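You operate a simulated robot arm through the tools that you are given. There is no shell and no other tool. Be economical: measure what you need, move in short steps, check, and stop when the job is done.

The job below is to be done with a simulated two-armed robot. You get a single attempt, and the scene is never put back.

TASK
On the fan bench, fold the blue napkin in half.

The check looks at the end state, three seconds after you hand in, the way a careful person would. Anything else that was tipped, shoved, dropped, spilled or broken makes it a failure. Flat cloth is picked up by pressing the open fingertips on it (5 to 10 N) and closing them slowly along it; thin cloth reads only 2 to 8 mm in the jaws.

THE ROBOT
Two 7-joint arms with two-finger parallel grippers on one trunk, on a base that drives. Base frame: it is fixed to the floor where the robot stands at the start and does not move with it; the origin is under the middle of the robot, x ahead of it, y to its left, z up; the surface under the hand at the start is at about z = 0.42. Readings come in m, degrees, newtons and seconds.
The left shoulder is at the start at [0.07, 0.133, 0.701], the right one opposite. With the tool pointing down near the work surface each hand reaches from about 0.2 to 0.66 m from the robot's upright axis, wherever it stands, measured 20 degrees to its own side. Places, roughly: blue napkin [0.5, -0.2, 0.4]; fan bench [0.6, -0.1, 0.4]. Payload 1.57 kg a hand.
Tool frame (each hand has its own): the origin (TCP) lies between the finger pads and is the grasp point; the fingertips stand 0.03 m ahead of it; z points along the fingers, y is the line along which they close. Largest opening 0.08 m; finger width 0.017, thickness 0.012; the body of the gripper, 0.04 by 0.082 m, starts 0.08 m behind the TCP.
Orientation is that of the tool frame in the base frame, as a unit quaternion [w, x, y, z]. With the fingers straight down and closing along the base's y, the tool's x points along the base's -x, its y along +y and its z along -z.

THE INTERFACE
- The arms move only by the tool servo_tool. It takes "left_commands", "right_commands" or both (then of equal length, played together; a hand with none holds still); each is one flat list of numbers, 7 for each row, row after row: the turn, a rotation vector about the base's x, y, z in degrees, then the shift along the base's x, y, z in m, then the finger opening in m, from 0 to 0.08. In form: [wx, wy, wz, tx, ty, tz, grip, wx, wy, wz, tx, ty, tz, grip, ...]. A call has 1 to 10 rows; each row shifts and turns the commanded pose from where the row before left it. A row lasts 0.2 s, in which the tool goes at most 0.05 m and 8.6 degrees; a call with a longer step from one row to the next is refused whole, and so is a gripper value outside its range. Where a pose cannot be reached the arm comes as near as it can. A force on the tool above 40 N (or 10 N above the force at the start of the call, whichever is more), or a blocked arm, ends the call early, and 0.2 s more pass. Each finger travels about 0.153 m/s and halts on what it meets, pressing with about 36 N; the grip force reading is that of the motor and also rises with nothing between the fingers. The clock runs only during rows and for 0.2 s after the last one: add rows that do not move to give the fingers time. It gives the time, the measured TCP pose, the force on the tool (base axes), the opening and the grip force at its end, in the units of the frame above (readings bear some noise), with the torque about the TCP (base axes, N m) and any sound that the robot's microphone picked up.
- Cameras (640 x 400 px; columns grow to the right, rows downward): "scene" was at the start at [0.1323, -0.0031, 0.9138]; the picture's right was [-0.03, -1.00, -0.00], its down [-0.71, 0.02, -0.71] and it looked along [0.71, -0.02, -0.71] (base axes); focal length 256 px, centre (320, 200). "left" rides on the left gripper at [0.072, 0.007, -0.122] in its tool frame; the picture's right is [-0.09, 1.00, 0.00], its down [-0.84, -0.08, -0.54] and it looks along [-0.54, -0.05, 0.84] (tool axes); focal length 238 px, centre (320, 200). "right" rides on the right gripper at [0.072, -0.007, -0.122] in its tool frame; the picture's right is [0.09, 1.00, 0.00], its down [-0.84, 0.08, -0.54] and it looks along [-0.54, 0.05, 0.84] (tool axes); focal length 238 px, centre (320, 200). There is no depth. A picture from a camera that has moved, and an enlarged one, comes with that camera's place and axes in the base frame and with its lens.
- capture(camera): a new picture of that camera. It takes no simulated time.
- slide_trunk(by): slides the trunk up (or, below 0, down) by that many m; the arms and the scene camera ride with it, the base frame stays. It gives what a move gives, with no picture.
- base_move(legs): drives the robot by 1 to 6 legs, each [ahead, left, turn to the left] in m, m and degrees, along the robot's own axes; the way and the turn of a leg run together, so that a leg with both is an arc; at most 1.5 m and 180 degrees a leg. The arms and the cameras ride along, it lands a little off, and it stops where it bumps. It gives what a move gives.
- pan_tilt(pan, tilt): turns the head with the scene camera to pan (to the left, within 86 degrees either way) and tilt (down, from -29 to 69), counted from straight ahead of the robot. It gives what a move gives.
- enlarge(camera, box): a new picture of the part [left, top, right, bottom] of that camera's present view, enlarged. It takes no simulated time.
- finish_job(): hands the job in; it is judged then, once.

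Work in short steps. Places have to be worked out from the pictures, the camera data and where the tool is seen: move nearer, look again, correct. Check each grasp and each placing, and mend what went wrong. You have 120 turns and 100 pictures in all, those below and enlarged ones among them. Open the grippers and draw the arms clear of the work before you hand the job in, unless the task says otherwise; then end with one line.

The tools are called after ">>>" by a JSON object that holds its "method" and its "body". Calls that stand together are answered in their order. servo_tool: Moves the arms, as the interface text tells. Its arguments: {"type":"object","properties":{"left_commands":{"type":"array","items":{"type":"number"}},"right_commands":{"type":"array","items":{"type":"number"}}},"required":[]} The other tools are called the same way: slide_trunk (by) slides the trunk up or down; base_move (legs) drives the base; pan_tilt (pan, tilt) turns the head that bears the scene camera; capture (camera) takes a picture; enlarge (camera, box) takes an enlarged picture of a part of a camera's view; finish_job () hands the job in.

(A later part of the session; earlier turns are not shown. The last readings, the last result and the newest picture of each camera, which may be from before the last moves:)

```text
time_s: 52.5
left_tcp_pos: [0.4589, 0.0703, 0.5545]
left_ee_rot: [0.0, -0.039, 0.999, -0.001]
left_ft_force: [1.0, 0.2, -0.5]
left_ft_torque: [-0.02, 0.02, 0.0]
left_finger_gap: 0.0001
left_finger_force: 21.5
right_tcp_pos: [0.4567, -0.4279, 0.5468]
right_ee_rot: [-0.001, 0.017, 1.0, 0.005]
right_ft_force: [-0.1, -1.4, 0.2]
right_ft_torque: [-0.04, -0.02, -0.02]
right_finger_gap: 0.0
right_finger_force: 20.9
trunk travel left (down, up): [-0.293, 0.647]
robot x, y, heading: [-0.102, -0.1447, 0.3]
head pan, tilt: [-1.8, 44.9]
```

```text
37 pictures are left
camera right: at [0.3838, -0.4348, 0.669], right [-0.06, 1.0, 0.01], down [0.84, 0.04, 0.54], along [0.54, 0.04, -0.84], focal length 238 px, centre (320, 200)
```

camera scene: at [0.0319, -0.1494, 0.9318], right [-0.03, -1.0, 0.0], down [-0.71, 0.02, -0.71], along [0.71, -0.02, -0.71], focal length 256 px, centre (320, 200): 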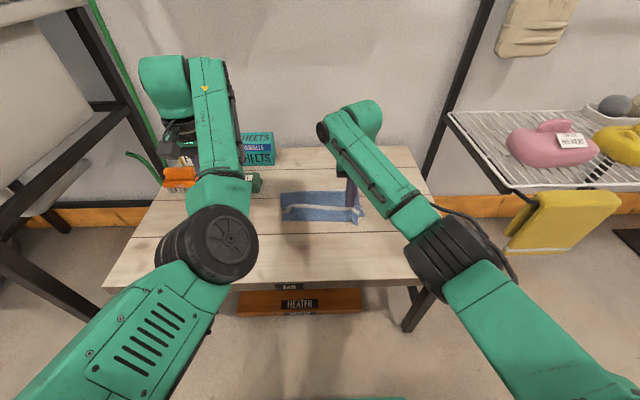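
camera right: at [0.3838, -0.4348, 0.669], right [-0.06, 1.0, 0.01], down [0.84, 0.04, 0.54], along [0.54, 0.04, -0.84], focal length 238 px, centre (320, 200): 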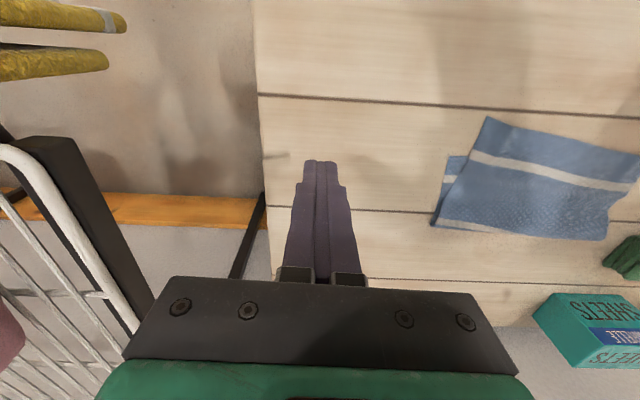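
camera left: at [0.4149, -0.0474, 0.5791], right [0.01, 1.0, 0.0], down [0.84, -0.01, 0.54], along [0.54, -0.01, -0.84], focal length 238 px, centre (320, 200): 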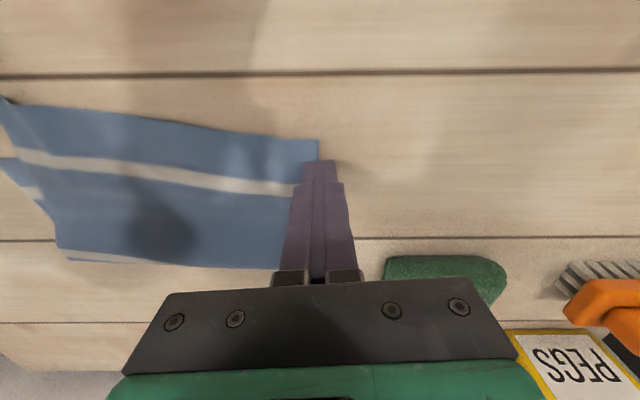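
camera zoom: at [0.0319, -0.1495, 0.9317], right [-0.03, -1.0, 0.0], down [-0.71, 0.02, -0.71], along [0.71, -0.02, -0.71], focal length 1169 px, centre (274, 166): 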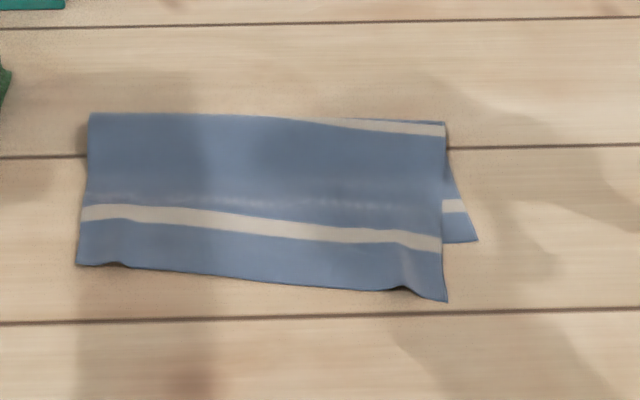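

Everything is flat now. The upper-right corner is at about (0.435, -0.257), but the lower-right corner is at (0.478, -0.280), so the top layer is turned about 9°. The overhanging corner is a single layer on bare table. I'll pinch it with the right hand and move it about +4 cm in x and -2 cm in y.

>>> {"method": "servo_tool", "body": {"right_commands": [0, 0, 0, 0, 0.045, 0, 0.02, 0, 0, 0, 0, 0.048, 0, 0.02, 0, 0, 0, -0.004, 0.048, 0, 0.02, 0, 0, 0, -0.003, 0.047, 0, 0.02, 0, 0, 0, 0, 0.003, -0.03, 0.02, 0, 0, 0, 0, 0.0, -0.03, 0.02, 0, 0, 0, 0, 0, 0, 0.02]}}

>>> {"method": "capture", "body": {"camera": "right"}}

```text
time_s: 54.1
left_tcp_pos: [0.4593, 0.0708, 0.5561]
left_ee_rot: [0.0, -0.04, 0.999, -0.001]
left_ft_force: [0.3, 0.8, -1.0]
left_ft_torque: [0.0, -0.01, -0.02]
left_finger_gap: 0.0001
left_finger_force: 21.5
right_tcp_pos: [0.4495, -0.2415, 0.4881]
right_ee_rot: [0.0, 0.017, 1.0, 0.004]
right_ft_force: [0.4, -0.2, 0.1]
right_ft_torque: [-0.01, 0.01, 0.01]
right_finger_gap: 0.0201
right_finger_force: 0.2
trunk travel left (down, up): [-0.293, 0.647]
robot x, y, heading: [-0.0989, -0.1476, -0.2]
head pan, tilt: [-1.8, 44.9]
```

```text
36 pictures are left
camera right: at [0.377, -0.247, 0.6101], right [-0.06, 1.0, 0.01], down [0.84, 0.04, 0.54], along [0.54, 0.04, -0.84], focal length 238 px, centre (320, 200)
```

right: 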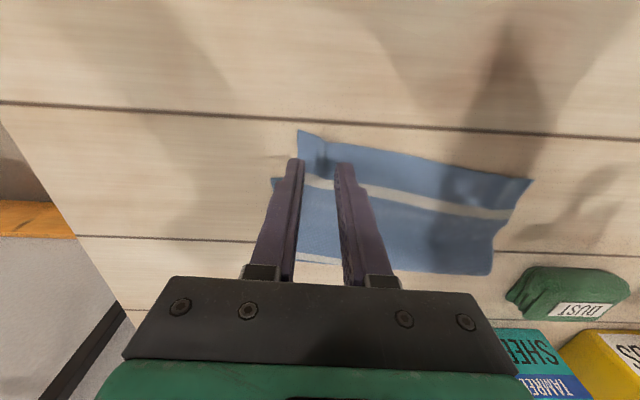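

The corner is at (0.434, -0.259). I nudge inward 6 mm and lower to contact.

>>> {"method": "servo_tool", "body": {"right_commands": [0, 0, 0, -0.002, 0.006, -0.01, 0.02, 0, 0, 0, 0, 0, -0.02, 0.02, 0, 0, 0, 0, 0, -0.005, 0.02, 0, 0, 0, 0, 0, -0.002, 0.02, 0, 0, 0, 0, 0, 0, 0.02]}}

```text
time_s: 55.3
left_tcp_pos: [0.4595, 0.0712, 0.5559]
left_ee_rot: [0.001, -0.04, 0.999, -0.001]
left_ft_force: [-0.7, 0.6, -0.3]
left_ft_torque: [-0.01, -0.03, -0.01]
left_finger_gap: 0.0
left_finger_force: 21.0
right_tcp_pos: [0.4479, -0.2333, 0.4515]
right_ee_rot: [0.002, 0.016, 1.0, 0.005]
right_ft_force: [2.3, -0.4, 10.8]
right_ft_torque: [-0.21, -0.02, 0.06]
right_finger_gap: 0.0201
right_finger_force: 0.1
trunk travel left (down, up): [-0.293, 0.647]
robot x, y, heading: [-0.0977, -0.1444, 0.3]
head pan, tilt: [-1.8, 44.9]
```

There is contact at about 11 N. I close slowly on the single layer.

>>> {"method": "servo_tool", "body": {"right_commands": [0, 0, 0, 0, 0, 0.0001, 0.017, 0, 0, 0, 0, 0, 0, 0.014, 0, 0, 0, 0, 0, 0, 0.011, 0, 0, 0, 0, 0, 0, 0.008, 0, 0, 0, 0, 0, 0, 0.005, 0, 0, 0, 0, 0, 0, 0.002, 0, 0, 0, 0, 0, 0, 0, 0, 0, 0, 0, 0, 0, 0, 0, 0, 0, 0, 0, 0.008, 0, 0, 0, 0, 0.003, 0, 0.01, 0]}}

>>> {"method": "capture", "body": {"camera": "right"}}

```text
time_s: 57.5
left_tcp_pos: [0.4592, 0.0704, 0.5559]
left_ee_rot: [0.0, -0.04, 0.999, -0.001]
left_ft_force: [0.5, 0.2, 0.6]
left_ft_torque: [-0.01, -0.01, -0.01]
left_finger_gap: 0.0
left_finger_force: 21.6
right_tcp_pos: [0.4516, -0.232, 0.4665]
right_ee_rot: [-0.001, 0.016, 1.0, 0.004]
right_ft_force: [0.0, 0.3, -1.2]
right_ft_torque: [0.02, -0.03, 0.0]
right_finger_gap: 0.0016
right_finger_force: 23.3
trunk travel left (down, up): [-0.293, 0.647]
robot x, y, heading: [-0.1022, -0.1475, 0.1]
head pan, tilt: [-1.8, 44.9]
```

```text
35 pictures are left
camera right: at [0.3781, -0.2382, 0.5894], right [-0.06, 1.0, 0.01], down [0.84, 0.05, 0.54], along [0.54, 0.04, -0.84], focal length 238 px, centre (320, 200)
```

right: 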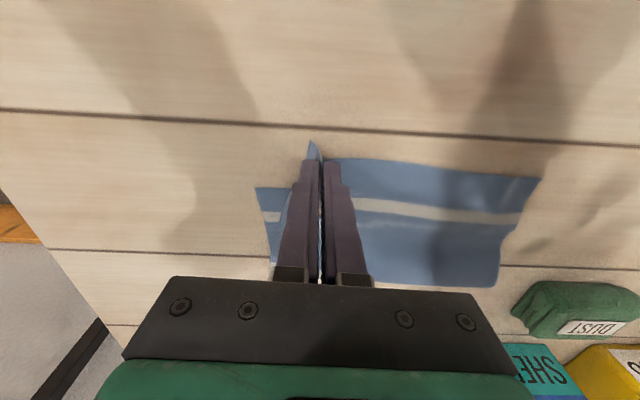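

The corner is held. I lift slightly, carry it +4 cm in x and -0.8 cm in y, and lower.

>>> {"method": "servo_tool", "body": {"right_commands": [0, 0, 0, 0.004, 0, 0.008, 0, 0, 0, 0, 0.006, -0.001, 0.006, 0, 0, 0, 0, 0.008, -0.002, 0, 0, 0, 0, 0, 0.008, -0.002, 0, 0, 0, 0, 0, 0.008, -0.003, 0, 0, 0, 0, 0, 0.007, -0.002, -0.008, 0, 0, 0, 0, 0.002, 0, -0.012, 0, 0, 0, 0, 0, 0, 0, 0]}}

>>> {"method": "capture", "body": {"camera": "right"}}

>>> {"method": "enlarge", "body": {"camera": "scene", "box": [260, 170, 400, 245]}}

```text
time_s: 59.3
left_tcp_pos: [0.4583, 0.0699, 0.5554]
left_ee_rot: [0.0, -0.04, 0.999, -0.001]
left_ft_force: [-0.2, -0.4, 0.1]
left_ft_torque: [-0.01, -0.01, 0.0]
left_finger_gap: 0.0
left_finger_force: 21.8
right_tcp_pos: [0.4947, -0.2423, 0.4629]
right_ee_rot: [-0.001, 0.017, 1.0, 0.005]
right_ft_force: [0.3, -0.3, 0.0]
right_ft_torque: [0.01, 0.01, 0.01]
right_finger_gap: 0.0018
right_finger_force: 23.4
trunk travel left (down, up): [-0.293, 0.647]
robot x, y, heading: [-0.1014, -0.1451, -0.0]
head pan, tilt: [-1.8, 44.9]
```

```text
34 pictures are left
camera right: at [0.4209, -0.2493, 0.5853], right [-0.06, 1.0, 0.01], down [0.84, 0.04, 0.54], along [0.54, 0.04, -0.84], focal length 238 px, centre (320, 200)
```

right: 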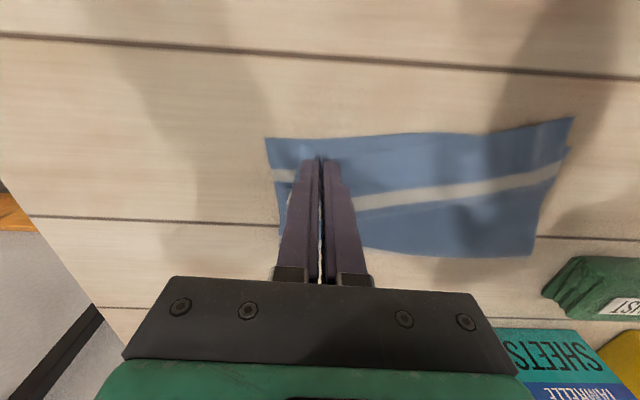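

```text
4.57 times, centred on (330, 208) of scene
camera zoom: at [0.0319, -0.1497, 0.9318], right [-0.03, -1.0, 0.0], down [-0.71, 0.02, -0.71], along [0.71, -0.02, -0.71], focal length 1169 px, centre (274, 166)
```

zoom: 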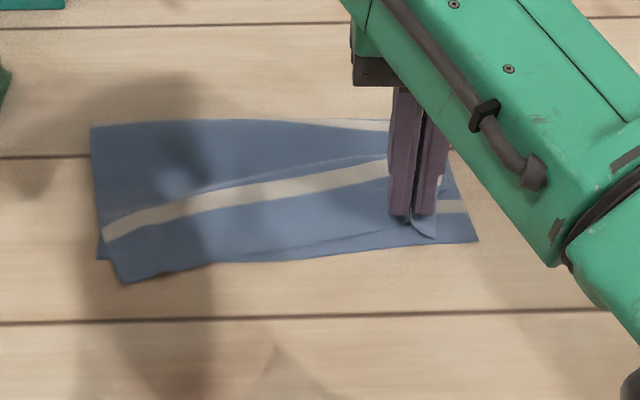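

That went slightly too far: the left corner is now at (0.454, -0.076), about 1.7 cm ahead of the lower one. I take back a bit with the right hand (-1.6 cm in x, +0.8 cm in y).

>>> {"method": "servo_tool", "body": {"right_commands": [0, 0, 0, -0.003, 0.002, 0.004, 0, 0, 0, 0, -0.004, 0.002, 0.002, 0, 0, 0, 0, -0.004, 0.002, 0, 0, 0, 0, 0, -0.004, 0.002, -0.003, 0, 0, 0, 0, -0.001, 0, -0.005, 0, 0, 0, 0, 0, 0, 0, 0]}}

>>> {"method": "capture", "body": {"camera": "right"}}

>>> {"method": "enlarge", "body": {"camera": "scene", "box": [260, 170, 400, 245]}}

```text
time_s: 60.7
left_tcp_pos: [0.4586, 0.0699, 0.556]
left_ee_rot: [0.0, -0.041, 0.999, 0.0]
left_ft_force: [-0.2, -0.2, -0.8]
left_ft_torque: [0.03, 0.0, 0.02]
left_finger_gap: 0.0
left_finger_force: 21.4
right_tcp_pos: [0.4777, -0.2357, 0.4607]
right_ee_rot: [0.0, 0.016, 1.0, 0.005]
right_ft_force: [-0.4, -0.4, -0.9]
right_ft_torque: [0.03, 0.01, 0.0]
right_finger_gap: 0.0017
right_finger_force: 23.5
trunk travel left (down, up): [-0.293, 0.647]
robot x, y, heading: [-0.0995, -0.1407, 0.1]
head pan, tilt: [-1.8, 44.9]
```

```text
32 pictures are left
camera right: at [0.4051, -0.241, 0.5825], right [-0.06, 1.0, 0.01], down [0.84, 0.04, 0.54], along [0.54, 0.04, -0.84], focal length 238 px, centre (320, 200)
```

right: 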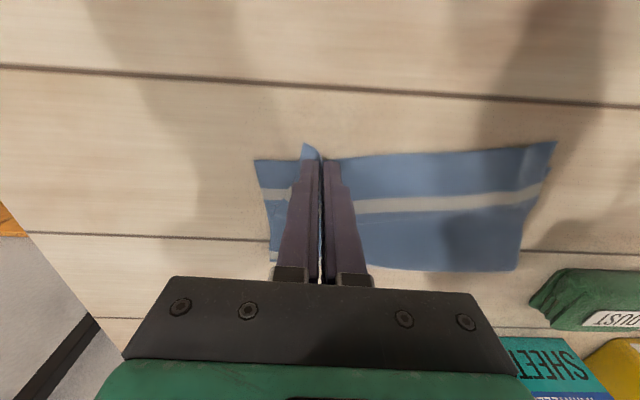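

```text
4.57 times, centred on (330, 208) of scene
camera zoom: at [0.0319, -0.1497, 0.9318], right [-0.03, -1.0, 0.0], down [-0.71, 0.02, -0.71], along [0.71, -0.02, -0.71], focal length 1169 px, centre (274, 166)
```

zoom: 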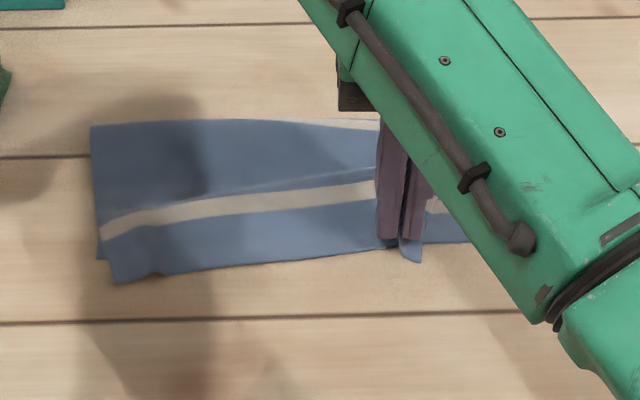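

The right side now lies along the lower edge, and the left overhangs by about 1.8 cm. I release the right hand, lift, and reassess.

>>> {"method": "servo_tool", "body": {"right_commands": [0, 0, 0, 0, 0, -0.002, 0.0, 0, 0, 0, 0, 0, 0, 0.006, 0, 0, 0, 0, 0, 0, 0.014, 0, 0, 0, 0, 0, 0, 0.02, 0, 0, 0, 0, 0, 0.02, 0.02, 0, 0, 0, 0, 0, 0.03, 0.02, 0, 0, 0, 0, -0.04, 0.02, 0.02, 0, 0, 0, 0, -0.04, 0.0, 0.02, 0, 0, 0, 0, -0.04, 0.0, 0.02]}}

>>> {"method": "enlarge", "body": {"camera": "scene", "box": [260, 170, 400, 245]}}

```text
time_s: 62.7
left_tcp_pos: [0.4589, 0.07, 0.5551]
left_ee_rot: [0.0, -0.041, 0.999, 0.0]
left_ft_force: [0.6, 0.3, -0.1]
left_ft_torque: [0.01, -0.01, 0.04]
left_finger_gap: 0.0
left_finger_force: 21.7
right_tcp_pos: [0.4805, -0.3541, 0.5291]
right_ee_rot: [-0.001, 0.015, 1.0, 0.005]
right_ft_force: [0.3, 0.2, 0.1]
right_ft_torque: [0.03, -0.02, 0.04]
right_finger_gap: 0.0202
right_finger_force: 0.1
trunk travel left (down, up): [-0.293, 0.647]
robot x, y, heading: [-0.1005, -0.1488, 0.0]
head pan, tilt: [-1.8, 44.9]
```

```text
4.57 times, centred on (330, 208) of scene
camera zoom: at [0.0319, -0.1499, 0.9318], right [-0.03, -1.0, 0.0], down [-0.71, 0.02, -0.71], along [0.71, -0.02, -0.71], focal length 1169 px, centre (274, 166)
```

zoom: 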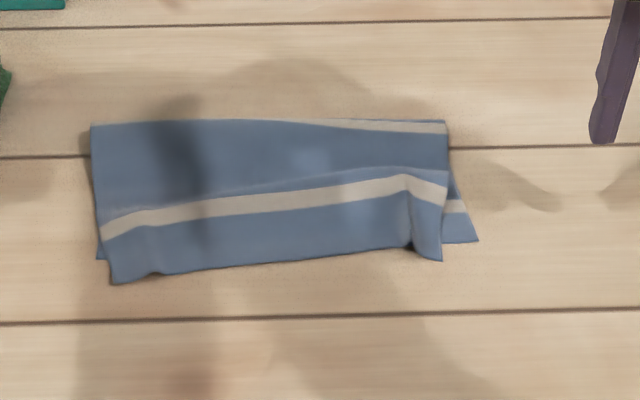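

The edges nearly align. I unfold the small right ridge with a shorter outward sweep.

>>> {"method": "servo_tool", "body": {"right_commands": [0, 0, 0, 0, 0.045, 0, 0.0, 0, 0, 0, 0.004, 0.045, 0, 0.0, 0, 0, 0, 0, 0.045, 0, 0.0, 0, 0, 0, 0, 0, -0.03, 0.0, 0, 0, 0, 0, 0, -0.03, 0.0, 0, 0, 0, 0, 0, -0.013, 0.0, 0, 0, 0, 0, 0, 0, 0.0]}}

>>> {"method": "capture", "body": {"camera": "right"}}

```text
time_s: 64.3
left_tcp_pos: [0.4594, 0.0698, 0.5547]
left_ee_rot: [-0.001, -0.04, 0.999, -0.001]
left_ft_force: [0.7, 0.0, -0.4]
left_ft_torque: [0.02, -0.01, 0.0]
left_finger_gap: 0.0001
left_finger_force: 21.1
right_tcp_pos: [0.4829, -0.2195, 0.456]
right_ee_rot: [0.0, 0.017, 1.0, 0.005]
right_ft_force: [-0.3, -0.1, 0.9]
right_ft_torque: [-0.02, 0.0, -0.01]
right_finger_gap: 0.0
right_finger_force: 21.0
trunk travel left (down, up): [-0.293, 0.647]
robot x, y, heading: [-0.102, -0.1467, 0.1]
head pan, tilt: [-1.8, 44.9]
```

```text
29 pictures are left
camera right: at [0.409, -0.2255, 0.5788], right [-0.06, 1.0, 0.01], down [0.84, 0.04, 0.54], along [0.54, 0.04, -0.84], focal length 238 px, centre (320, 200)
```

right: 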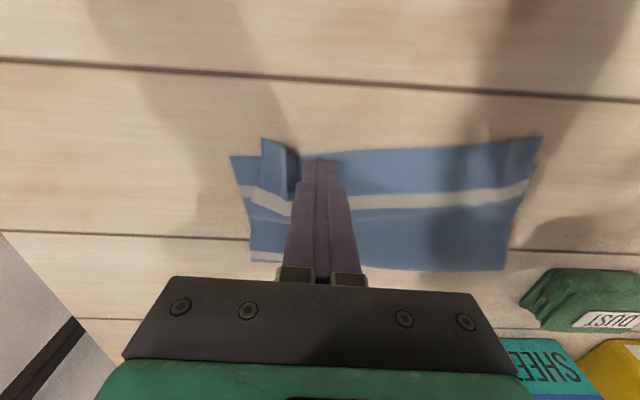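

I'm inside the valley. I sweep outward with a slight +x component.

>>> {"method": "servo_tool", "body": {"right_commands": [0, 0, 0, 0, -0.007, -0.001, 0, 0, 0, 0, 0, -0.007, -0.001, 0, 0, 0, 0, 0.001, -0.007, 0, 0, 0, 0, 0, 0.002, -0.007, 0, 0, 0, 0, 0, 0.002, -0.007, 0, 0, 0, 0, 0, 0.002, -0.007, 0, 0, 0, 0, 0, 0.001, -0.007, 0, 0, 0, 0, 0, 0, -0.009, 0, 0, 0, 0, 0, 0, -0.008, 0.002, 0, 0, 0, 0, 0, 0, 0.03, 0]}}

>>> {"method": "servo_tool", "body": {"right_commands": [0, 0, 0, 0, 0, 0.04, 0, 0, 0, 0, 0, -0.03, 0.01, 0, 0, 0, 0, 0, -0.04, 0, 0, 0, 0, 0, 0, -0.04, 0, 0]}}

>>> {"method": "enlarge", "body": {"camera": "scene", "box": [260, 170, 400, 245]}}

```text
time_s: 66.5
left_tcp_pos: [0.4597, 0.0692, 0.5553]
left_ee_rot: [0.001, -0.04, 0.999, -0.001]
left_ft_force: [0.0, 0.8, -0.1]
left_ft_torque: [-0.04, 0.01, 0.0]
left_finger_gap: 0.0
left_finger_force: 21.0
right_tcp_pos: [0.4896, -0.2841, 0.4861]
right_ee_rot: [0.0, 0.015, 1.0, 0.004]
right_ft_force: [0.0, -0.2, 0.3]
right_ft_torque: [0.0, 0.01, 0.0]
right_finger_gap: 0.0
right_finger_force: 21.7
trunk travel left (down, up): [-0.293, 0.647]
robot x, y, heading: [-0.1015, -0.1457, -0.0]
head pan, tilt: [-1.8, 44.9]
```

```text
time_s: 67.5
left_tcp_pos: [0.4595, 0.07, 0.5557]
left_ee_rot: [0.0, -0.04, 0.999, -0.001]
left_ft_force: [0.3, -0.2, -0.2]
left_ft_torque: [-0.02, -0.01, 0.02]
left_finger_gap: 0.0
left_finger_force: 21.5
right_tcp_pos: [0.4905, -0.3997, 0.5368]
right_ee_rot: [0.001, 0.017, 1.0, 0.005]
right_ft_force: [1.1, -1.2, -0.2]
right_ft_torque: [0.01, -0.03, -0.02]
right_finger_gap: 0.0
right_finger_force: 21.4
trunk travel left (down, up): [-0.293, 0.647]
robot x, y, heading: [-0.0979, -0.1484, -0.1]
head pan, tilt: [-1.8, 44.9]
```

```text
4.57 times, centred on (330, 208) of scene
camera zoom: at [0.0319, -0.1498, 0.9318], right [-0.03, -1.0, 0.0], down [-0.71, 0.02, -0.71], along [0.71, -0.02, -0.71], focal length 1169 px, centre (274, 166)
```

zoom: 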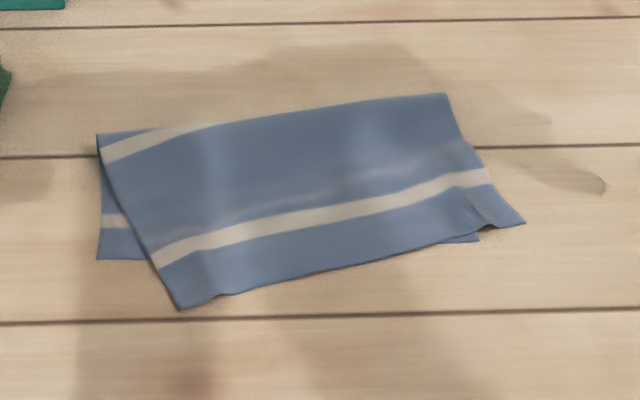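

The sweep over-dragged the top layer. Its left corner is at (0.434, -0.110) where I want (0.471, -0.062), and its right corner is at (0.493, -0.312) where I want (0.478, -0.280). Light finger friction clearly slides the top layer over a fixed lower one. I'll press the left fingertip on the overhanging left corner and drag it toward its target.

>>> {"method": "servo_tool", "body": {"left_commands": [0, 0, 0, 0, -0.045, 0, 0.0, 0, 0, 0, 0, -0.045, 0, 0.0, 0, 0, 0, -0.005, -0.045, 0, 0.0, 0, 0, 0, -0.005, -0.045, 0, 0.0, 0, 0, 0, 0, 0, -0.03, 0.0, 0, 0, 0, 0, 0, -0.03, 0.0, 0, 0, 0, 0, 0, -0.03, 0.0]}}

>>> {"method": "capture", "body": {"camera": "left"}}

```text
time_s: 69.1
left_tcp_pos: [0.4581, -0.1059, 0.4609]
left_ee_rot: [0.0, -0.04, 0.999, -0.001]
left_ft_force: [-0.6, 0.2, 0.0]
left_ft_torque: [-0.02, -0.01, 0.02]
left_finger_gap: 0.0
left_finger_force: 21.4
left hand out of reach, approached as far as the arm can: row 2, 3
right_tcp_pos: [0.4915, -0.3979, 0.536]
right_ee_rot: [-0.001, 0.017, 1.0, 0.005]
right_ft_force: [0.6, -0.5, 0.0]
right_ft_torque: [-0.02, -0.01, -0.02]
right_finger_gap: 0.0002
right_finger_force: 21.5
trunk travel left (down, up): [-0.293, 0.647]
robot x, y, heading: [-0.1011, -0.1474, 0.1]
head pan, tilt: [-1.8, 44.9]
```

```text
27 pictures are left
camera left: at [0.3857, -0.1045, 0.583], right [0.01, 1.0, 0.0], down [0.84, -0.01, 0.54], along [0.54, -0.01, -0.84], focal length 238 px, centre (320, 200)
```

left: 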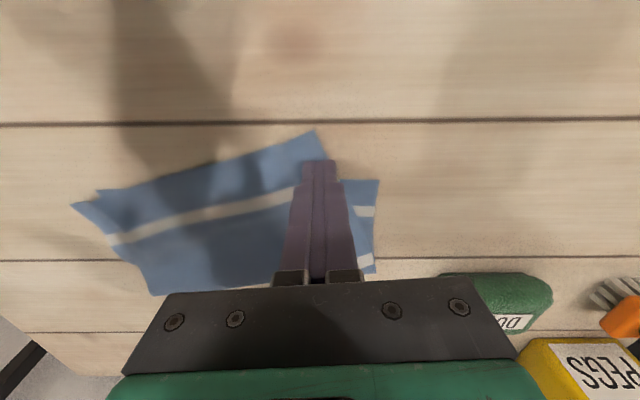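

The fingertip is nearly over the corner. I shift 12 mm inward and press gently.

>>> {"method": "servo_tool", "body": {"left_commands": [0, 0, 0, -0.005, -0.012, 0, 0.0, 0, 0, 0, 0, 0, -0.007, 0.0, 0, 0, 0, 0, 0, -0.0025, 0.0, 0, 0, 0, 0, 0, 0, 0.0]}}

```text
time_s: 70.1
left_tcp_pos: [0.4539, -0.1191, 0.4513]
left_ee_rot: [0.0, -0.042, 0.999, 0.001]
left_ft_force: [0.1, 0.3, 1.3]
left_ft_torque: [0.0, 0.0, -0.02]
left_finger_gap: 0.0
left_finger_force: 21.5
right_tcp_pos: [0.4917, -0.3982, 0.5369]
right_ee_rot: [0.001, 0.017, 1.0, 0.006]
right_ft_force: [-0.7, 0.0, -0.5]
right_ft_torque: [0.02, 0.0, -0.01]
right_finger_gap: 0.0
right_finger_force: 20.6
trunk travel left (down, up): [-0.293, 0.647]
robot x, y, heading: [-0.1019, -0.1441, -0.0]
head pan, tilt: [-1.8, 44.9]
```

It is barely touching. I press about 0.4 mm more and drag slowly toward (+x, +y).

>>> {"method": "servo_tool", "body": {"left_commands": [0, 0, 0, 0, 0, -0.0005, 0.0, 0, 0, 0, 0.0045, 0.006, 0, 0.0, 0, 0, 0, 0.0045, 0.006, 0, 0.0, 0, 0, 0, 0.0045, 0.006, 0.0002, 0.0, 0, 0, 0, 0.0045, 0.006, 0.0002, 0.0]}}

>>> {"method": "capture", "body": {"camera": "left"}}

>>> {"method": "enlarge", "body": {"camera": "scene", "box": [260, 170, 400, 245]}}

```text
time_s: 71.3
left_tcp_pos: [0.4704, -0.0957, 0.4513]
left_ee_rot: [0.0, -0.04, 0.999, -0.002]
left_ft_force: [0.3, 0.8, 0.5]
left_ft_torque: [0.01, 0.04, -0.03]
left_finger_gap: 0.0001
left_finger_force: 20.7
right_tcp_pos: [0.4905, -0.3989, 0.5366]
right_ee_rot: [-0.001, 0.017, 1.0, 0.005]
right_ft_force: [0.5, -0.1, -0.4]
right_ft_torque: [-0.03, 0.03, -0.03]
right_finger_gap: 0.0003
right_finger_force: 21.4
trunk travel left (down, up): [-0.293, 0.647]
robot x, y, heading: [-0.1026, -0.1475, -0.0]
head pan, tilt: [-1.8, 44.9]
```

```text
26 pictures are left
camera left: at [0.3995, -0.0944, 0.5739], right [0.01, 1.0, 0.0], down [0.84, -0.01, 0.54], along [0.54, -0.01, -0.84], focal length 238 px, centre (320, 200)
```

left: 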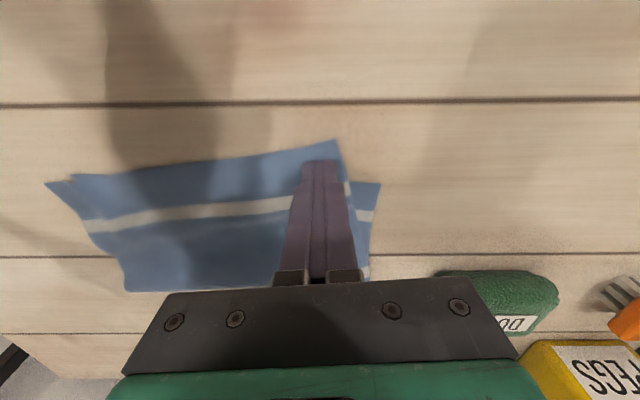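

```text
4.57 times, centred on (330, 208) of scene
camera zoom: at [0.0319, -0.1497, 0.9318], right [-0.03, -1.0, 0.0], down [-0.71, 0.02, -0.71], along [0.71, -0.02, -0.71], focal length 1169 px, centre (274, 166)
```

zoom: 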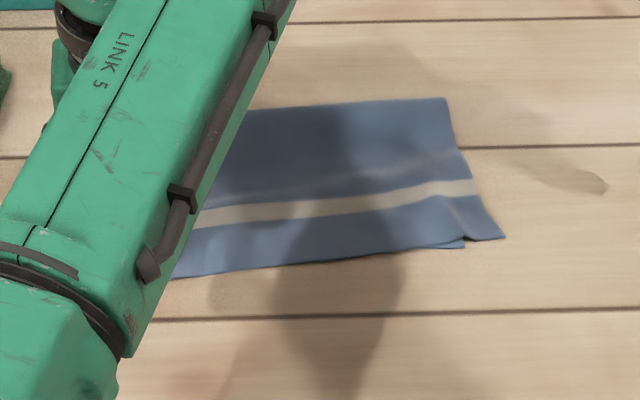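

This works: the left corner is now at (0.451, -0.084), with about 3 cm left in each direction, and the right corner is within 2.5 cm. I continue the drag.

>>> {"method": "servo_tool", "body": {"left_commands": [0, 0, 0, 0.005, 0.006, 0, 0.0, 0, 0, 0, 0.005, 0.006, 0, 0.0, 0, 0, 0, 0.005, 0.006, 0.0002, 0.0, 0, 0, 0, 0.005, 0.006, 0.0002, 0.0]}}

>>> {"method": "capture", "body": {"camera": "left"}}

>>> {"method": "enlarge", "body": {"camera": "scene", "box": [260, 170, 400, 245]}}

```text
time_s: 72.3
left_tcp_pos: [0.4911, -0.0733, 0.4536]
left_ee_rot: [0.0, -0.041, 0.999, -0.001]
left_ft_force: [-0.4, 0.2, 0.7]
left_ft_torque: [0.01, 0.0, 0.01]
left_finger_gap: 0.0
left_finger_force: 21.4
right_tcp_pos: [0.4914, -0.3978, 0.536]
right_ee_rot: [0.0, 0.016, 1.0, 0.005]
right_ft_force: [-0.1, 0.7, 0.0]
right_ft_torque: [-0.01, -0.02, -0.01]
right_finger_gap: 0.0
right_finger_force: 21.2
trunk travel left (down, up): [-0.293, 0.647]
robot x, y, heading: [-0.0995, -0.1472, -0.3]
head pan, tilt: [-1.8, 44.9]
```

```text
24 pictures are left
camera left: at [0.4201, -0.0712, 0.5751], right [0.01, 1.0, 0.0], down [0.84, -0.01, 0.54], along [0.54, -0.01, -0.84], focal length 238 px, centre (320, 200)
```

left: 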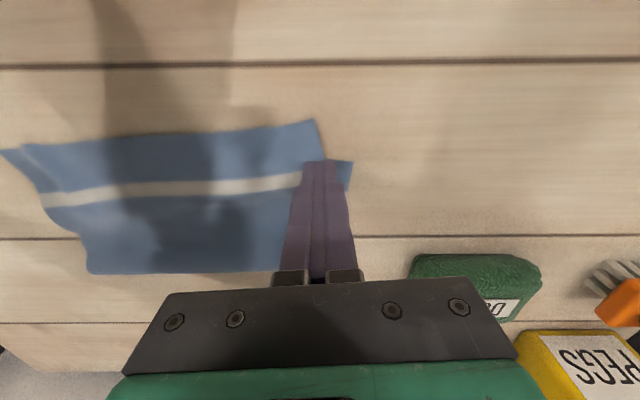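

```text
4.57 times, centred on (330, 208) of scene
camera zoom: at [0.0319, -0.1497, 0.9318], right [-0.03, -1.0, 0.0], down [-0.71, 0.02, -0.71], along [0.71, -0.02, -0.71], focal length 1169 px, centre (274, 166)
```

zoom: 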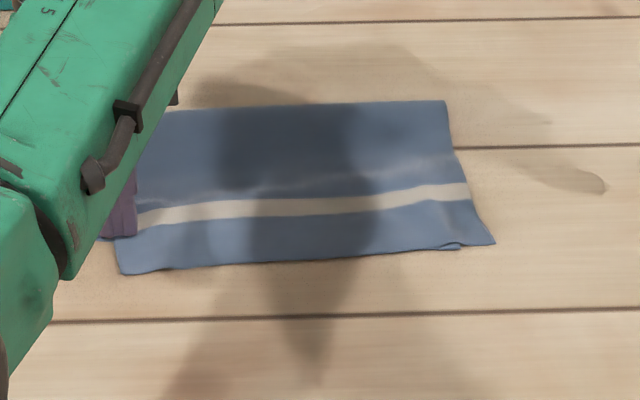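

The fingertip slipped off the cloth partway: the corner is at (0.458, -0.077) and the lower corner at about (0.488, -0.05). I lift, reset on the corner, press a bit more firmly, and drag again.

>>> {"method": "servo_tool", "body": {"left_commands": [0, 0, 0, 0, 0, 0.012, 0.0, 0, 0, 0, -0.012, -0.012, 0, 0.0, 0, 0, 0, -0.012, -0.012, 0, 0.0, 0, 0, 0, 0, 0, -0.01, 0.0, 0, 0, 0, 0, 0, -0.0048, 0.0, 0, 0, 0, 0, 0, 0, 0.0]}}

```text
time_s: 73.7
left_tcp_pos: [0.4672, -0.0974, 0.4508]
left_ee_rot: [0.001, -0.039, 0.999, -0.001]
left_ft_force: [-0.7, -0.5, 5.3]
left_ft_torque: [0.02, 0.02, 0.01]
left_finger_gap: 0.0
left_finger_force: 21.8
right_tcp_pos: [0.4914, -0.3982, 0.5376]
right_ee_rot: [0.0, 0.017, 1.0, 0.005]
right_ft_force: [-0.6, 0.3, 0.2]
right_ft_torque: [0.0, 0.03, -0.02]
right_finger_gap: 0.0001
right_finger_force: 21.4
trunk travel left (down, up): [-0.293, 0.647]
robot x, y, heading: [-0.1003, -0.1431, -0.2]
head pan, tilt: [-1.8, 44.9]
```

The press is 5 N. I drag (+2.4, +2.4) cm with z constant, then lift off.

>>> {"method": "servo_tool", "body": {"left_commands": [0, 0, 0, 0.005, 0.005, 0, 0.0, 0, 0, 0, 0.005, 0.005, 0, 0.0, 0, 0, 0, 0.005, 0.005, 0.0, 0.0, 0, 0, 0, 0.005, 0.005, 0.0, 0.0, 0, 0, 0, 0.004, 0.004, 0.0, 0.0, 0, 0, 0, 0, 0, 0.015, 0.0, 0, 0, 0, 0, 0.02, 0.03, 0.0, 0, 0, 0, 0, 0.04, 0.02, 0.0, 0, 0, 0, 0, 0.04, 0.01, 0]}}

>>> {"method": "enlarge", "body": {"camera": "scene", "box": [260, 170, 400, 245]}}

```text
time_s: 75.7
left_tcp_pos: [0.4914, 0.027, 0.5281]
left_ee_rot: [-0.001, -0.04, 0.999, -0.001]
left_ft_force: [-0.9, 1.1, -0.1]
left_ft_torque: [-0.02, -0.02, -0.01]
left_finger_gap: 0.0
left_finger_force: 21.1
right_tcp_pos: [0.4916, -0.399, 0.5372]
right_ee_rot: [0.0, 0.016, 1.0, 0.005]
right_ft_force: [0.0, 0.1, 0.0]
right_ft_torque: [0.06, 0.01, -0.01]
right_finger_gap: 0.0
right_finger_force: 21.5
trunk travel left (down, up): [-0.293, 0.647]
robot x, y, heading: [-0.0995, -0.1473, 0.1]
head pan, tilt: [-1.8, 44.9]
```

```text
4.57 times, centred on (330, 208) of scene
camera zoom: at [0.0319, -0.1495, 0.9318], right [-0.03, -1.0, 0.0], down [-0.71, 0.02, -0.71], along [0.71, -0.02, -0.71], focal length 1169 px, centre (274, 166)
```

zoom: 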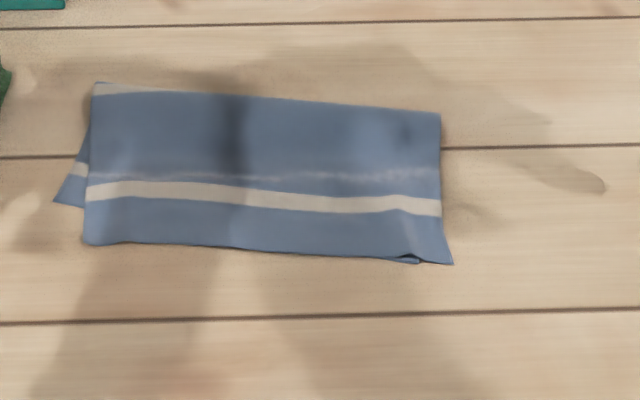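

Much closer: the right sides coincide within 1.7 cm, but on the left the lower layer's corner pokes out at (0.518, -0.031) while the upper corner is at (0.483, -0.054). I'll press the fingertip on that exposed lower triangle and drag it back (-x) to line up.

>>> {"method": "servo_tool", "body": {"left_commands": [0, 0, 0, 0.018, -0.03, 0, 0.0, 0, 0, 0, 0.018, -0.03, 0, 0.0, 0, 0, 0, 0, -0.003, -0.03, 0.0, 0, 0, 0, 0, 0, -0.03, 0.0, 0, 0, 0, 0, 0, -0.005, 0.0]}}

>>> {"method": "capture", "body": {"camera": "left"}}

```text
time_s: 76.9
left_tcp_pos: [0.5018, -0.0181, 0.4604]
left_ee_rot: [-0.001, -0.04, 0.999, 0.0]
left_ft_force: [0.0, 0.0, -0.7]
left_ft_torque: [-0.02, 0.05, 0.03]
left_finger_gap: 0.0004
left_finger_force: 21.5
left hand out of reach, approached as far as the arm can: row 2
right_tcp_pos: [0.4915, -0.3993, 0.5362]
right_ee_rot: [0.0, 0.017, 1.0, 0.005]
right_ft_force: [0.0, -0.3, 0.3]
right_ft_torque: [0.02, -0.04, -0.02]
right_finger_gap: 0.0001
right_finger_force: 21.0
trunk travel left (down, up): [-0.293, 0.647]
robot x, y, heading: [-0.0966, -0.1476, 0.2]
head pan, tilt: [-1.8, 44.9]
```

```text
21 pictures are left
camera left: at [0.4302, -0.0162, 0.5831], right [0.01, 1.0, 0.0], down [0.84, -0.01, 0.54], along [0.54, -0.01, -0.84], focal length 238 px, centre (320, 200)
```

left: 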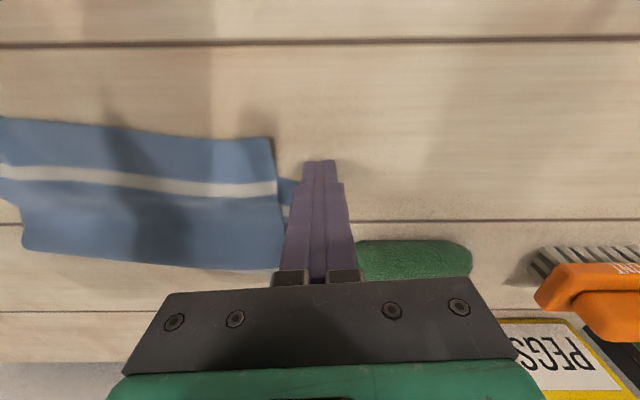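

The left arm is limited forward, so I use the base to place the fingertip over the exposed triangle at about (0.527, -0.037).

>>> {"method": "base_move", "body": {"legs": [[0.025, -0.018, 0]]}}

>>> {"method": "servo_tool", "body": {"left_commands": [0, 0, 0, 0, 0, -0.006, 0, 0, 0, 0, 0, 0, -0.0035, 0, 0, 0, 0, 0, 0, 0, 0]}}

>>> {"method": "capture", "body": {"camera": "left"}}

```text
time_s: 77.7
left_tcp_pos: [0.5281, -0.0358, 0.4619]
left_ee_rot: [-0.001, -0.04, 0.999, 0.0]
left_ft_force: [-0.4, 0.1, -0.5]
left_ft_torque: [0.01, -0.02, -0.01]
left_finger_gap: 0.0
left_finger_force: 21.4
right_tcp_pos: [0.5173, -0.4161, 0.5365]
right_ee_rot: [0.0, 0.017, 1.0, 0.005]
right_ft_force: [-0.5, 0.6, 0.0]
right_ft_torque: [-0.01, -0.02, 0.02]
right_finger_gap: 0.0
right_finger_force: 21.1
trunk travel left (down, up): [-0.293, 0.647]
robot x, y, heading: [-0.0706, -0.165, -0.1]
head pan, tilt: [-1.8, 44.9]
```

```text
time_s: 78.5
left_tcp_pos: [0.5271, -0.0356, 0.4511]
left_ee_rot: [0.001, -0.041, 0.999, -0.001]
left_ft_force: [-0.7, 0.5, -0.2]
left_ft_torque: [0.01, -0.02, 0.02]
left_finger_gap: 0.0
left_finger_force: 20.8
right_tcp_pos: [0.517, -0.4177, 0.5375]
right_ee_rot: [0.001, 0.016, 1.0, 0.006]
right_ft_force: [-0.6, 0.1, 0.4]
right_ft_torque: [0.0, -0.01, -0.02]
right_finger_gap: 0.0
right_finger_force: 20.7
trunk travel left (down, up): [-0.293, 0.647]
robot x, y, heading: [-0.0748, -0.166, -0.0]
head pan, tilt: [-1.8, 44.9]
```

```text
20 pictures are left
camera left: at [0.4549, -0.0345, 0.5731], right [0.01, 1.0, 0.0], down [0.84, -0.01, 0.54], along [0.54, -0.01, -0.84], focal length 238 px, centre (320, 200)
```

left: 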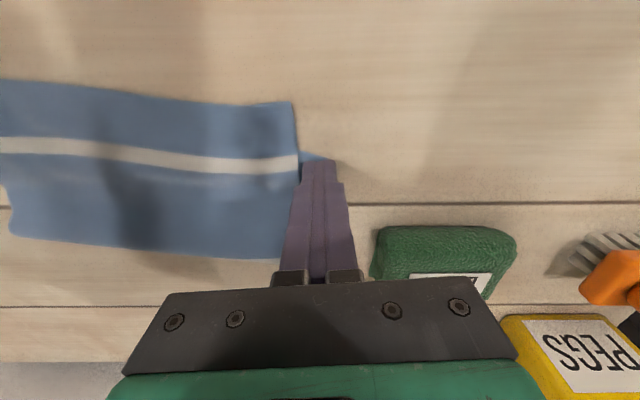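

The fingertip is over the exposed lower triangle. I press lightly and drag it toward me (-x).

>>> {"method": "servo_tool", "body": {"left_commands": [0, 0, 0, 0, 0, -0.001, 0, 0, 0, 0, -0.005, -0.0005, 0, 0, 0, 0, 0, -0.005, -0.0005, 0, 0, 0, 0, 0, -0.005, -0.0005, 0, 0, 0, 0, 0, -0.005, -0.0005, 0, 0, 0, 0, 0, -0.005, -0.0005, 0, 0]}}

>>> {"method": "capture", "body": {"camera": "left"}}

```text
time_s: 79.9
left_tcp_pos: [0.5007, -0.0388, 0.4518]
left_ee_rot: [-0.001, -0.04, 0.999, -0.001]
left_ft_force: [0.2, 0.3, 1.8]
left_ft_torque: [-0.03, -0.01, -0.02]
left_finger_gap: 0.0004
left_finger_force: 21.2
right_tcp_pos: [0.517, -0.4169, 0.5366]
right_ee_rot: [0.0, 0.016, 1.0, 0.006]
right_ft_force: [0.1, -0.6, -0.7]
right_ft_torque: [0.01, -0.01, 0.0]
right_finger_gap: 0.0002
right_finger_force: 21.6
trunk travel left (down, up): [-0.293, 0.647]
robot x, y, heading: [-0.0748, -0.1682, 0.1]
head pan, tilt: [-1.8, 44.9]
```

```text
19 pictures are left
camera left: at [0.4301, -0.0369, 0.5731], right [0.01, 1.0, 0.0], down [0.84, -0.01, 0.54], along [0.54, -0.01, -0.84], focal length 238 px, centre (320, 200)
```

left: 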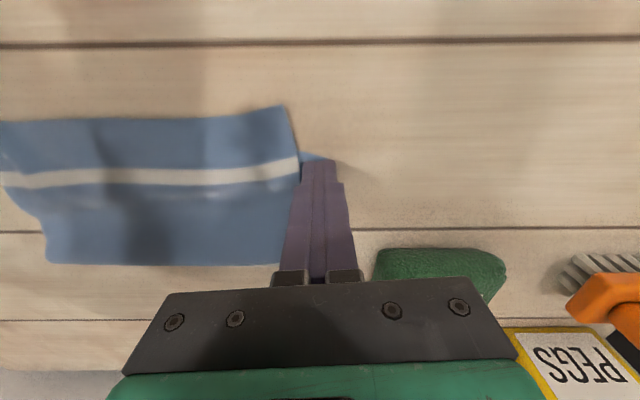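

Both layers moved together, so friction alone won't slide them. A lifted pinch did move the top alone earlier, so I'll pinch the overhanging upper-left corner (at ≈(0.460, -0.060)) with a small opening, lift, and carry it to the lower corner (≈(0.496, -0.030)).

>>> {"method": "servo_tool", "body": {"left_commands": [0, 0, 0, 0, 0, 0.03, 0.014, 0, 0, 0, -0.014, -0.02, 0, 0.014, 0, 0, 0, -0.014, -0.021, 0, 0.014, 0, 0, 0, 0, 0, -0.02, 0.014, 0, 0, 0, 0, 0, 0, 0.014]}}

>>> {"method": "capture", "body": {"camera": "left"}}

```text
time_s: 81.1
left_tcp_pos: [0.4733, -0.0796, 0.4603]
left_ee_rot: [0.0, -0.041, 0.999, -0.001]
left_ft_force: [0.1, -0.7, -0.1]
left_ft_torque: [0.0, -0.01, 0.02]
left_finger_gap: 0.0144
left_finger_force: 0.1
right_tcp_pos: [0.5168, -0.4166, 0.5365]
right_ee_rot: [0.001, 0.017, 1.0, 0.005]
right_ft_force: [0.5, 0.5, -0.1]
right_ft_torque: [-0.06, 0.02, 0.0]
right_finger_gap: 0.0001
right_finger_force: 21.1
trunk travel left (down, up): [-0.293, 0.647]
robot x, y, heading: [-0.0746, -0.1677, -0.2]
head pan, tilt: [-1.8, 44.9]
```

```text
18 pictures are left
camera left: at [0.403, -0.0768, 0.5819], right [0.01, 1.0, 0.0], down [0.84, -0.01, 0.54], along [0.54, -0.01, -0.84], focal length 238 px, centre (320, 200)
```

left: 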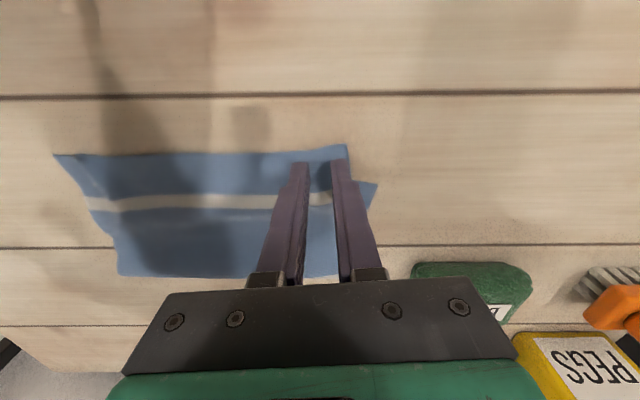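

The alignment looks right, so I press down and close slowly.

>>> {"method": "servo_tool", "body": {"left_commands": [0, 0, 0, -0.003, 0, -0.006, 0.014, 0, 0, 0, 0, 0, -0.004, 0.014, 0, 0, 0, 0, 0, 0, 0.014]}}

```text
time_s: 81.9
left_tcp_pos: [0.4722, -0.0769, 0.4514]
left_ee_rot: [0.002, -0.042, 0.999, 0.002]
left_ft_force: [0.0, 0.8, 2.5]
left_ft_torque: [-0.03, -0.04, 0.02]
left_finger_gap: 0.0138
left_finger_force: 0.0
right_tcp_pos: [0.5158, -0.4168, 0.5373]
right_ee_rot: [0.0, 0.016, 1.0, 0.005]
right_ft_force: [-0.4, -0.1, -0.1]
right_ft_torque: [0.02, 0.01, -0.01]
right_finger_gap: 0.0
right_finger_force: 21.6
trunk travel left (down, up): [-0.293, 0.647]
robot x, y, heading: [-0.0747, -0.1664, 0.0]
head pan, tilt: [-1.8, 44.9]
```

Contact is 2.5 N. I press a little more, close slowly, then lift 2 cm.

>>> {"method": "servo_tool", "body": {"left_commands": [0, 0, 0, 0, 0, -0.0007, 0.014, 0, 0, 0, 0, 0, 0, 0.011, 0, 0, 0, 0, 0, 0, 0.008, 0, 0, 0, 0, 0, 0, 0.005, 0, 0, 0, 0, 0, 0, 0.002, 0, 0, 0, 0, 0, 0, 0.0, 0, 0, 0, 0, 0, 0, 0.0, 0, 0, 0, 0, 0, 0.008, 0, 0, 0, 0, 0, 0, 0.01, 0]}}

>>> {"method": "capture", "body": {"camera": "left"}}

```text
time_s: 83.9
left_tcp_pos: [0.4723, -0.0763, 0.4675]
left_ee_rot: [-0.001, -0.04, 0.999, 0.0]
left_ft_force: [-0.3, 0.3, -0.2]
left_ft_torque: [-0.02, -0.01, -0.01]
left_finger_gap: 0.0
left_finger_force: 21.6
right_tcp_pos: [0.5172, -0.4165, 0.5358]
right_ee_rot: [0.0, 0.017, 1.0, 0.006]
right_ft_force: [0.2, -0.2, 0.2]
right_ft_torque: [0.0, 0.0, -0.01]
right_finger_gap: 0.0
right_finger_force: 20.7
trunk travel left (down, up): [-0.293, 0.647]
robot x, y, heading: [-0.0748, -0.1652, -0.1]
head pan, tilt: [-1.8, 44.9]
```

```text
17 pictures are left
camera left: at [0.4002, -0.0758, 0.5893], right [0.01, 1.0, 0.0], down [0.84, -0.01, 0.54], along [0.54, -0.01, -0.84], focal length 238 px, centre (320, 200)
```

left: 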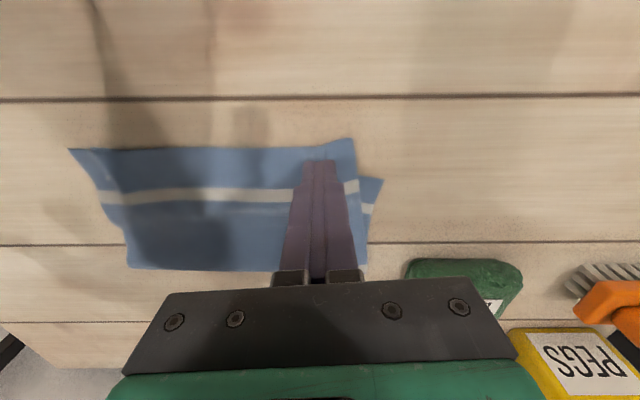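

The pinch missed (gap 0). I retry with a wider opening and a firmer press.

>>> {"method": "servo_tool", "body": {"left_commands": [0, 0, 0, -0.001, -0.009, 0, 0.026, 0, 0, 0, 0, 0, 0, 0.026, 0, 0, 0, 0, 0, -0.012, 0.026, 0, 0, 0, 0, 0, -0.0047, 0.026, 0, 0, 0, 0, 0, 0, 0.026]}}

```text
time_s: 85.1
left_tcp_pos: [0.4729, -0.0809, 0.4547]
left_ee_rot: [0.004, -0.047, 0.999, 0.003]
left_ft_force: [-0.2, 0.1, -0.3]
left_ft_torque: [-0.02, 0.02, 0.02]
left_finger_gap: 0.026
left_finger_force: 0.1
right_tcp_pos: [0.5163, -0.4171, 0.5373]
right_ee_rot: [0.0, 0.017, 1.0, 0.006]
right_ft_force: [-0.8, 0.4, 0.2]
right_ft_torque: [-0.03, 0.01, -0.03]
right_finger_gap: 0.0
right_finger_force: 20.8
trunk travel left (down, up): [-0.293, 0.647]
robot x, y, heading: [-0.0749, -0.1649, 0.0]
head pan, tilt: [-1.8, 44.9]
```

The left arm stopped short of the commanded height, so I use the trunk for the last few millimetres.

>>> {"method": "slide_trunk", "body": {"by": -0.004}}

```text
time_s: 85.7
left_tcp_pos: [0.4711, -0.0807, 0.4523]
left_ee_rot: [0.005, -0.046, 0.999, 0.005]
left_ft_force: [2.2, 0.6, 11.5]
left_ft_torque: [-0.21, -0.11, 0.06]
left_finger_gap: 0.0261
left_finger_force: 0.0
right_tcp_pos: [0.5167, -0.4172, 0.5342]
right_ee_rot: [0.002, 0.016, 1.0, 0.005]
right_ft_force: [0.1, 0.5, 1.0]
right_ft_torque: [0.03, 0.01, -0.01]
right_finger_gap: 0.0001
right_finger_force: 21.0
trunk travel left (down, up): [-0.289, 0.651]
robot x, y, heading: [-0.0739, -0.1685, 0.2]
head pan, tilt: [-1.8, 44.9]
```

The press is 11.5 N. I close slowly.

>>> {"method": "servo_tool", "body": {"left_commands": [0, 0, 0, 0, 0, 0, 0.023, 0, 0, 0, 0, 0, 0, 0.02, 0, 0, 0, 0, 0, 0, 0.017, 0, 0, 0, 0, 0, 0, 0.014, 0, 0, 0, 0, 0, 0, 0.011, 0, 0, 0, 0, 0, 0, 0.008, 0, 0, 0, 0, 0, 0, 0.005, 0, 0, 0, 0, 0, 0, 0.002, 0, 0, 0, 0, 0, 0, 0, 0, 0, 0, 0, 0, 0, 0]}}

>>> {"method": "capture", "body": {"camera": "left"}}

```text
time_s: 87.9
left_tcp_pos: [0.4708, -0.0796, 0.4508]
left_ee_rot: [0.004, -0.046, 0.999, 0.004]
left_ft_force: [0.4, -0.1, 22.7]
left_ft_torque: [-0.12, -0.15, 0.01]
left_finger_gap: 0.0021
left_finger_force: 23.8
right_tcp_pos: [0.5142, -0.4167, 0.5341]
right_ee_rot: [0.003, 0.016, 1.0, 0.005]
right_ft_force: [0.6, -0.7, 0.0]
right_ft_torque: [0.02, 0.02, -0.01]
right_finger_gap: 0.0
right_finger_force: 21.1
trunk travel left (down, up): [-0.289, 0.651]
robot x, y, heading: [-0.0763, -0.1605, -0.0]
head pan, tilt: [-1.8, 44.9]
```

```text
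16 pictures are left
camera left: at [0.398, -0.0803, 0.5726], right [0.0, 1.0, 0.01], down [0.84, 0.0, 0.55], along [0.55, 0.01, -0.84], focal length 238 px, centre (320, 200)
```

left: 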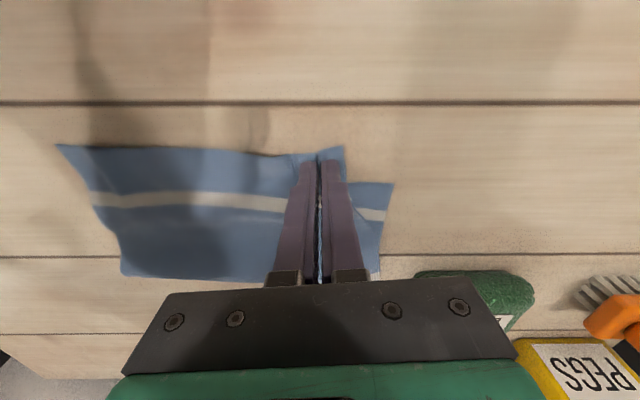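

The corner is held now (2.1 mm). I lift 3 cm with the trunk and carry it with the base: +2.8 cm in x, +2.2 cm in y.

>>> {"method": "slide_trunk", "body": {"by": 0.03}}

>>> {"method": "base_move", "body": {"legs": [[0.028, 0.022, 0]]}}

>>> {"method": "slide_trunk", "body": {"by": -0.022}}

>>> {"method": "capture", "body": {"camera": "left"}}

>>> {"method": "enlarge", "body": {"camera": "scene", "box": [260, 170, 400, 245]}}

```text
time_s: 88.6
left_tcp_pos: [0.4706, -0.0798, 0.4773]
left_ee_rot: [0.001, -0.046, 0.999, 0.004]
left_ft_force: [0.3, 0.7, 0.2]
left_ft_torque: [-0.07, -0.01, -0.02]
left_finger_gap: 0.002
left_finger_force: 23.8
right_tcp_pos: [0.5174, -0.4162, 0.5626]
right_ee_rot: [-0.001, 0.016, 1.0, 0.005]
right_ft_force: [0.1, 0.2, 0.2]
right_ft_torque: [-0.02, -0.02, -0.02]
right_finger_gap: 0.0
right_finger_force: 21.3
trunk travel left (down, up): [-0.319, 0.621]
robot x, y, heading: [-0.0778, -0.1641, -0.4]
head pan, tilt: [-1.8, 44.9]
```

```text
time_s: 89.5
left_tcp_pos: [0.4985, -0.0573, 0.4767]
left_ee_rot: [0.0, -0.046, 0.999, 0.004]
left_ft_force: [0.2, 0.5, -0.1]
left_ft_torque: [-0.02, 0.03, -0.03]
left_finger_gap: 0.002
left_finger_force: 23.5
right_tcp_pos: [0.5459, -0.3946, 0.5623]
right_ee_rot: [0.0, 0.016, 1.0, 0.004]
right_ft_force: [0.1, -0.2, 0.1]
right_ft_torque: [-0.01, 0.0, -0.02]
right_finger_gap: 0.0001
right_finger_force: 21.4
trunk travel left (down, up): [-0.319, 0.621]
robot x, y, heading: [-0.049, -0.1421, 0.3]
head pan, tilt: [-1.8, 44.9]
```

```text
time_s: 90.2
left_tcp_pos: [0.4989, -0.0561, 0.4556]
left_ee_rot: [0.001, -0.047, 0.999, 0.005]
left_ft_force: [-0.3, -0.4, -0.5]
left_ft_torque: [-0.01, 0.0, 0.02]
left_finger_gap: 0.0019
left_finger_force: 23.6
right_tcp_pos: [0.5449, -0.3946, 0.54]
right_ee_rot: [0.0, 0.016, 1.0, 0.006]
right_ft_force: [-0.2, 1.1, 0.2]
right_ft_torque: [0.0, -0.01, 0.03]
right_finger_gap: 0.0
right_finger_force: 21.6
trunk travel left (down, up): [-0.297, 0.643]
robot x, y, heading: [-0.0484, -0.1465, 0.2]
head pan, tilt: [-1.8, 44.9]
```

```text
15 pictures are left
camera left: at [0.4273, -0.0566, 0.5772], right [0.0, 1.0, 0.01], down [0.84, 0.0, 0.54], along [0.54, 0.01, -0.84], focal length 238 px, centre (320, 200)
```

left: 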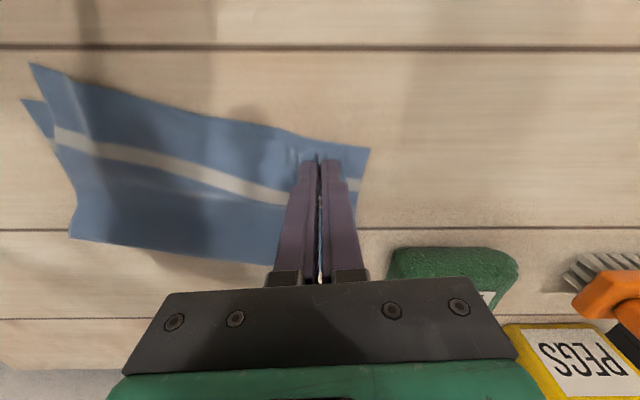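

```text
4.57 times, centred on (330, 208) of scene
camera zoom: at [0.0848, -0.1461, 0.9358], right [-0.03, -1.0, 0.0], down [-0.71, 0.02, -0.71], along [0.71, -0.02, -0.71], focal length 1169 px, centre (274, 166)
```

zoom: 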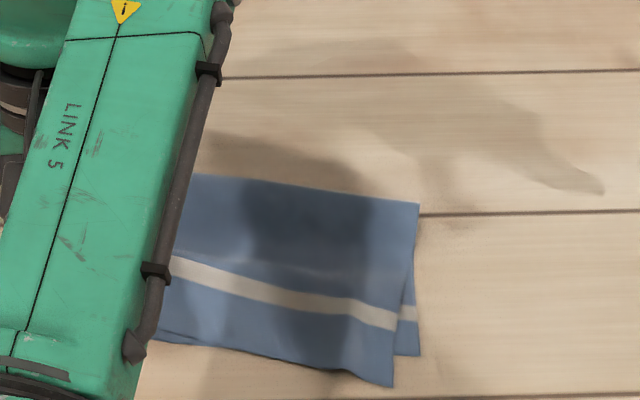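

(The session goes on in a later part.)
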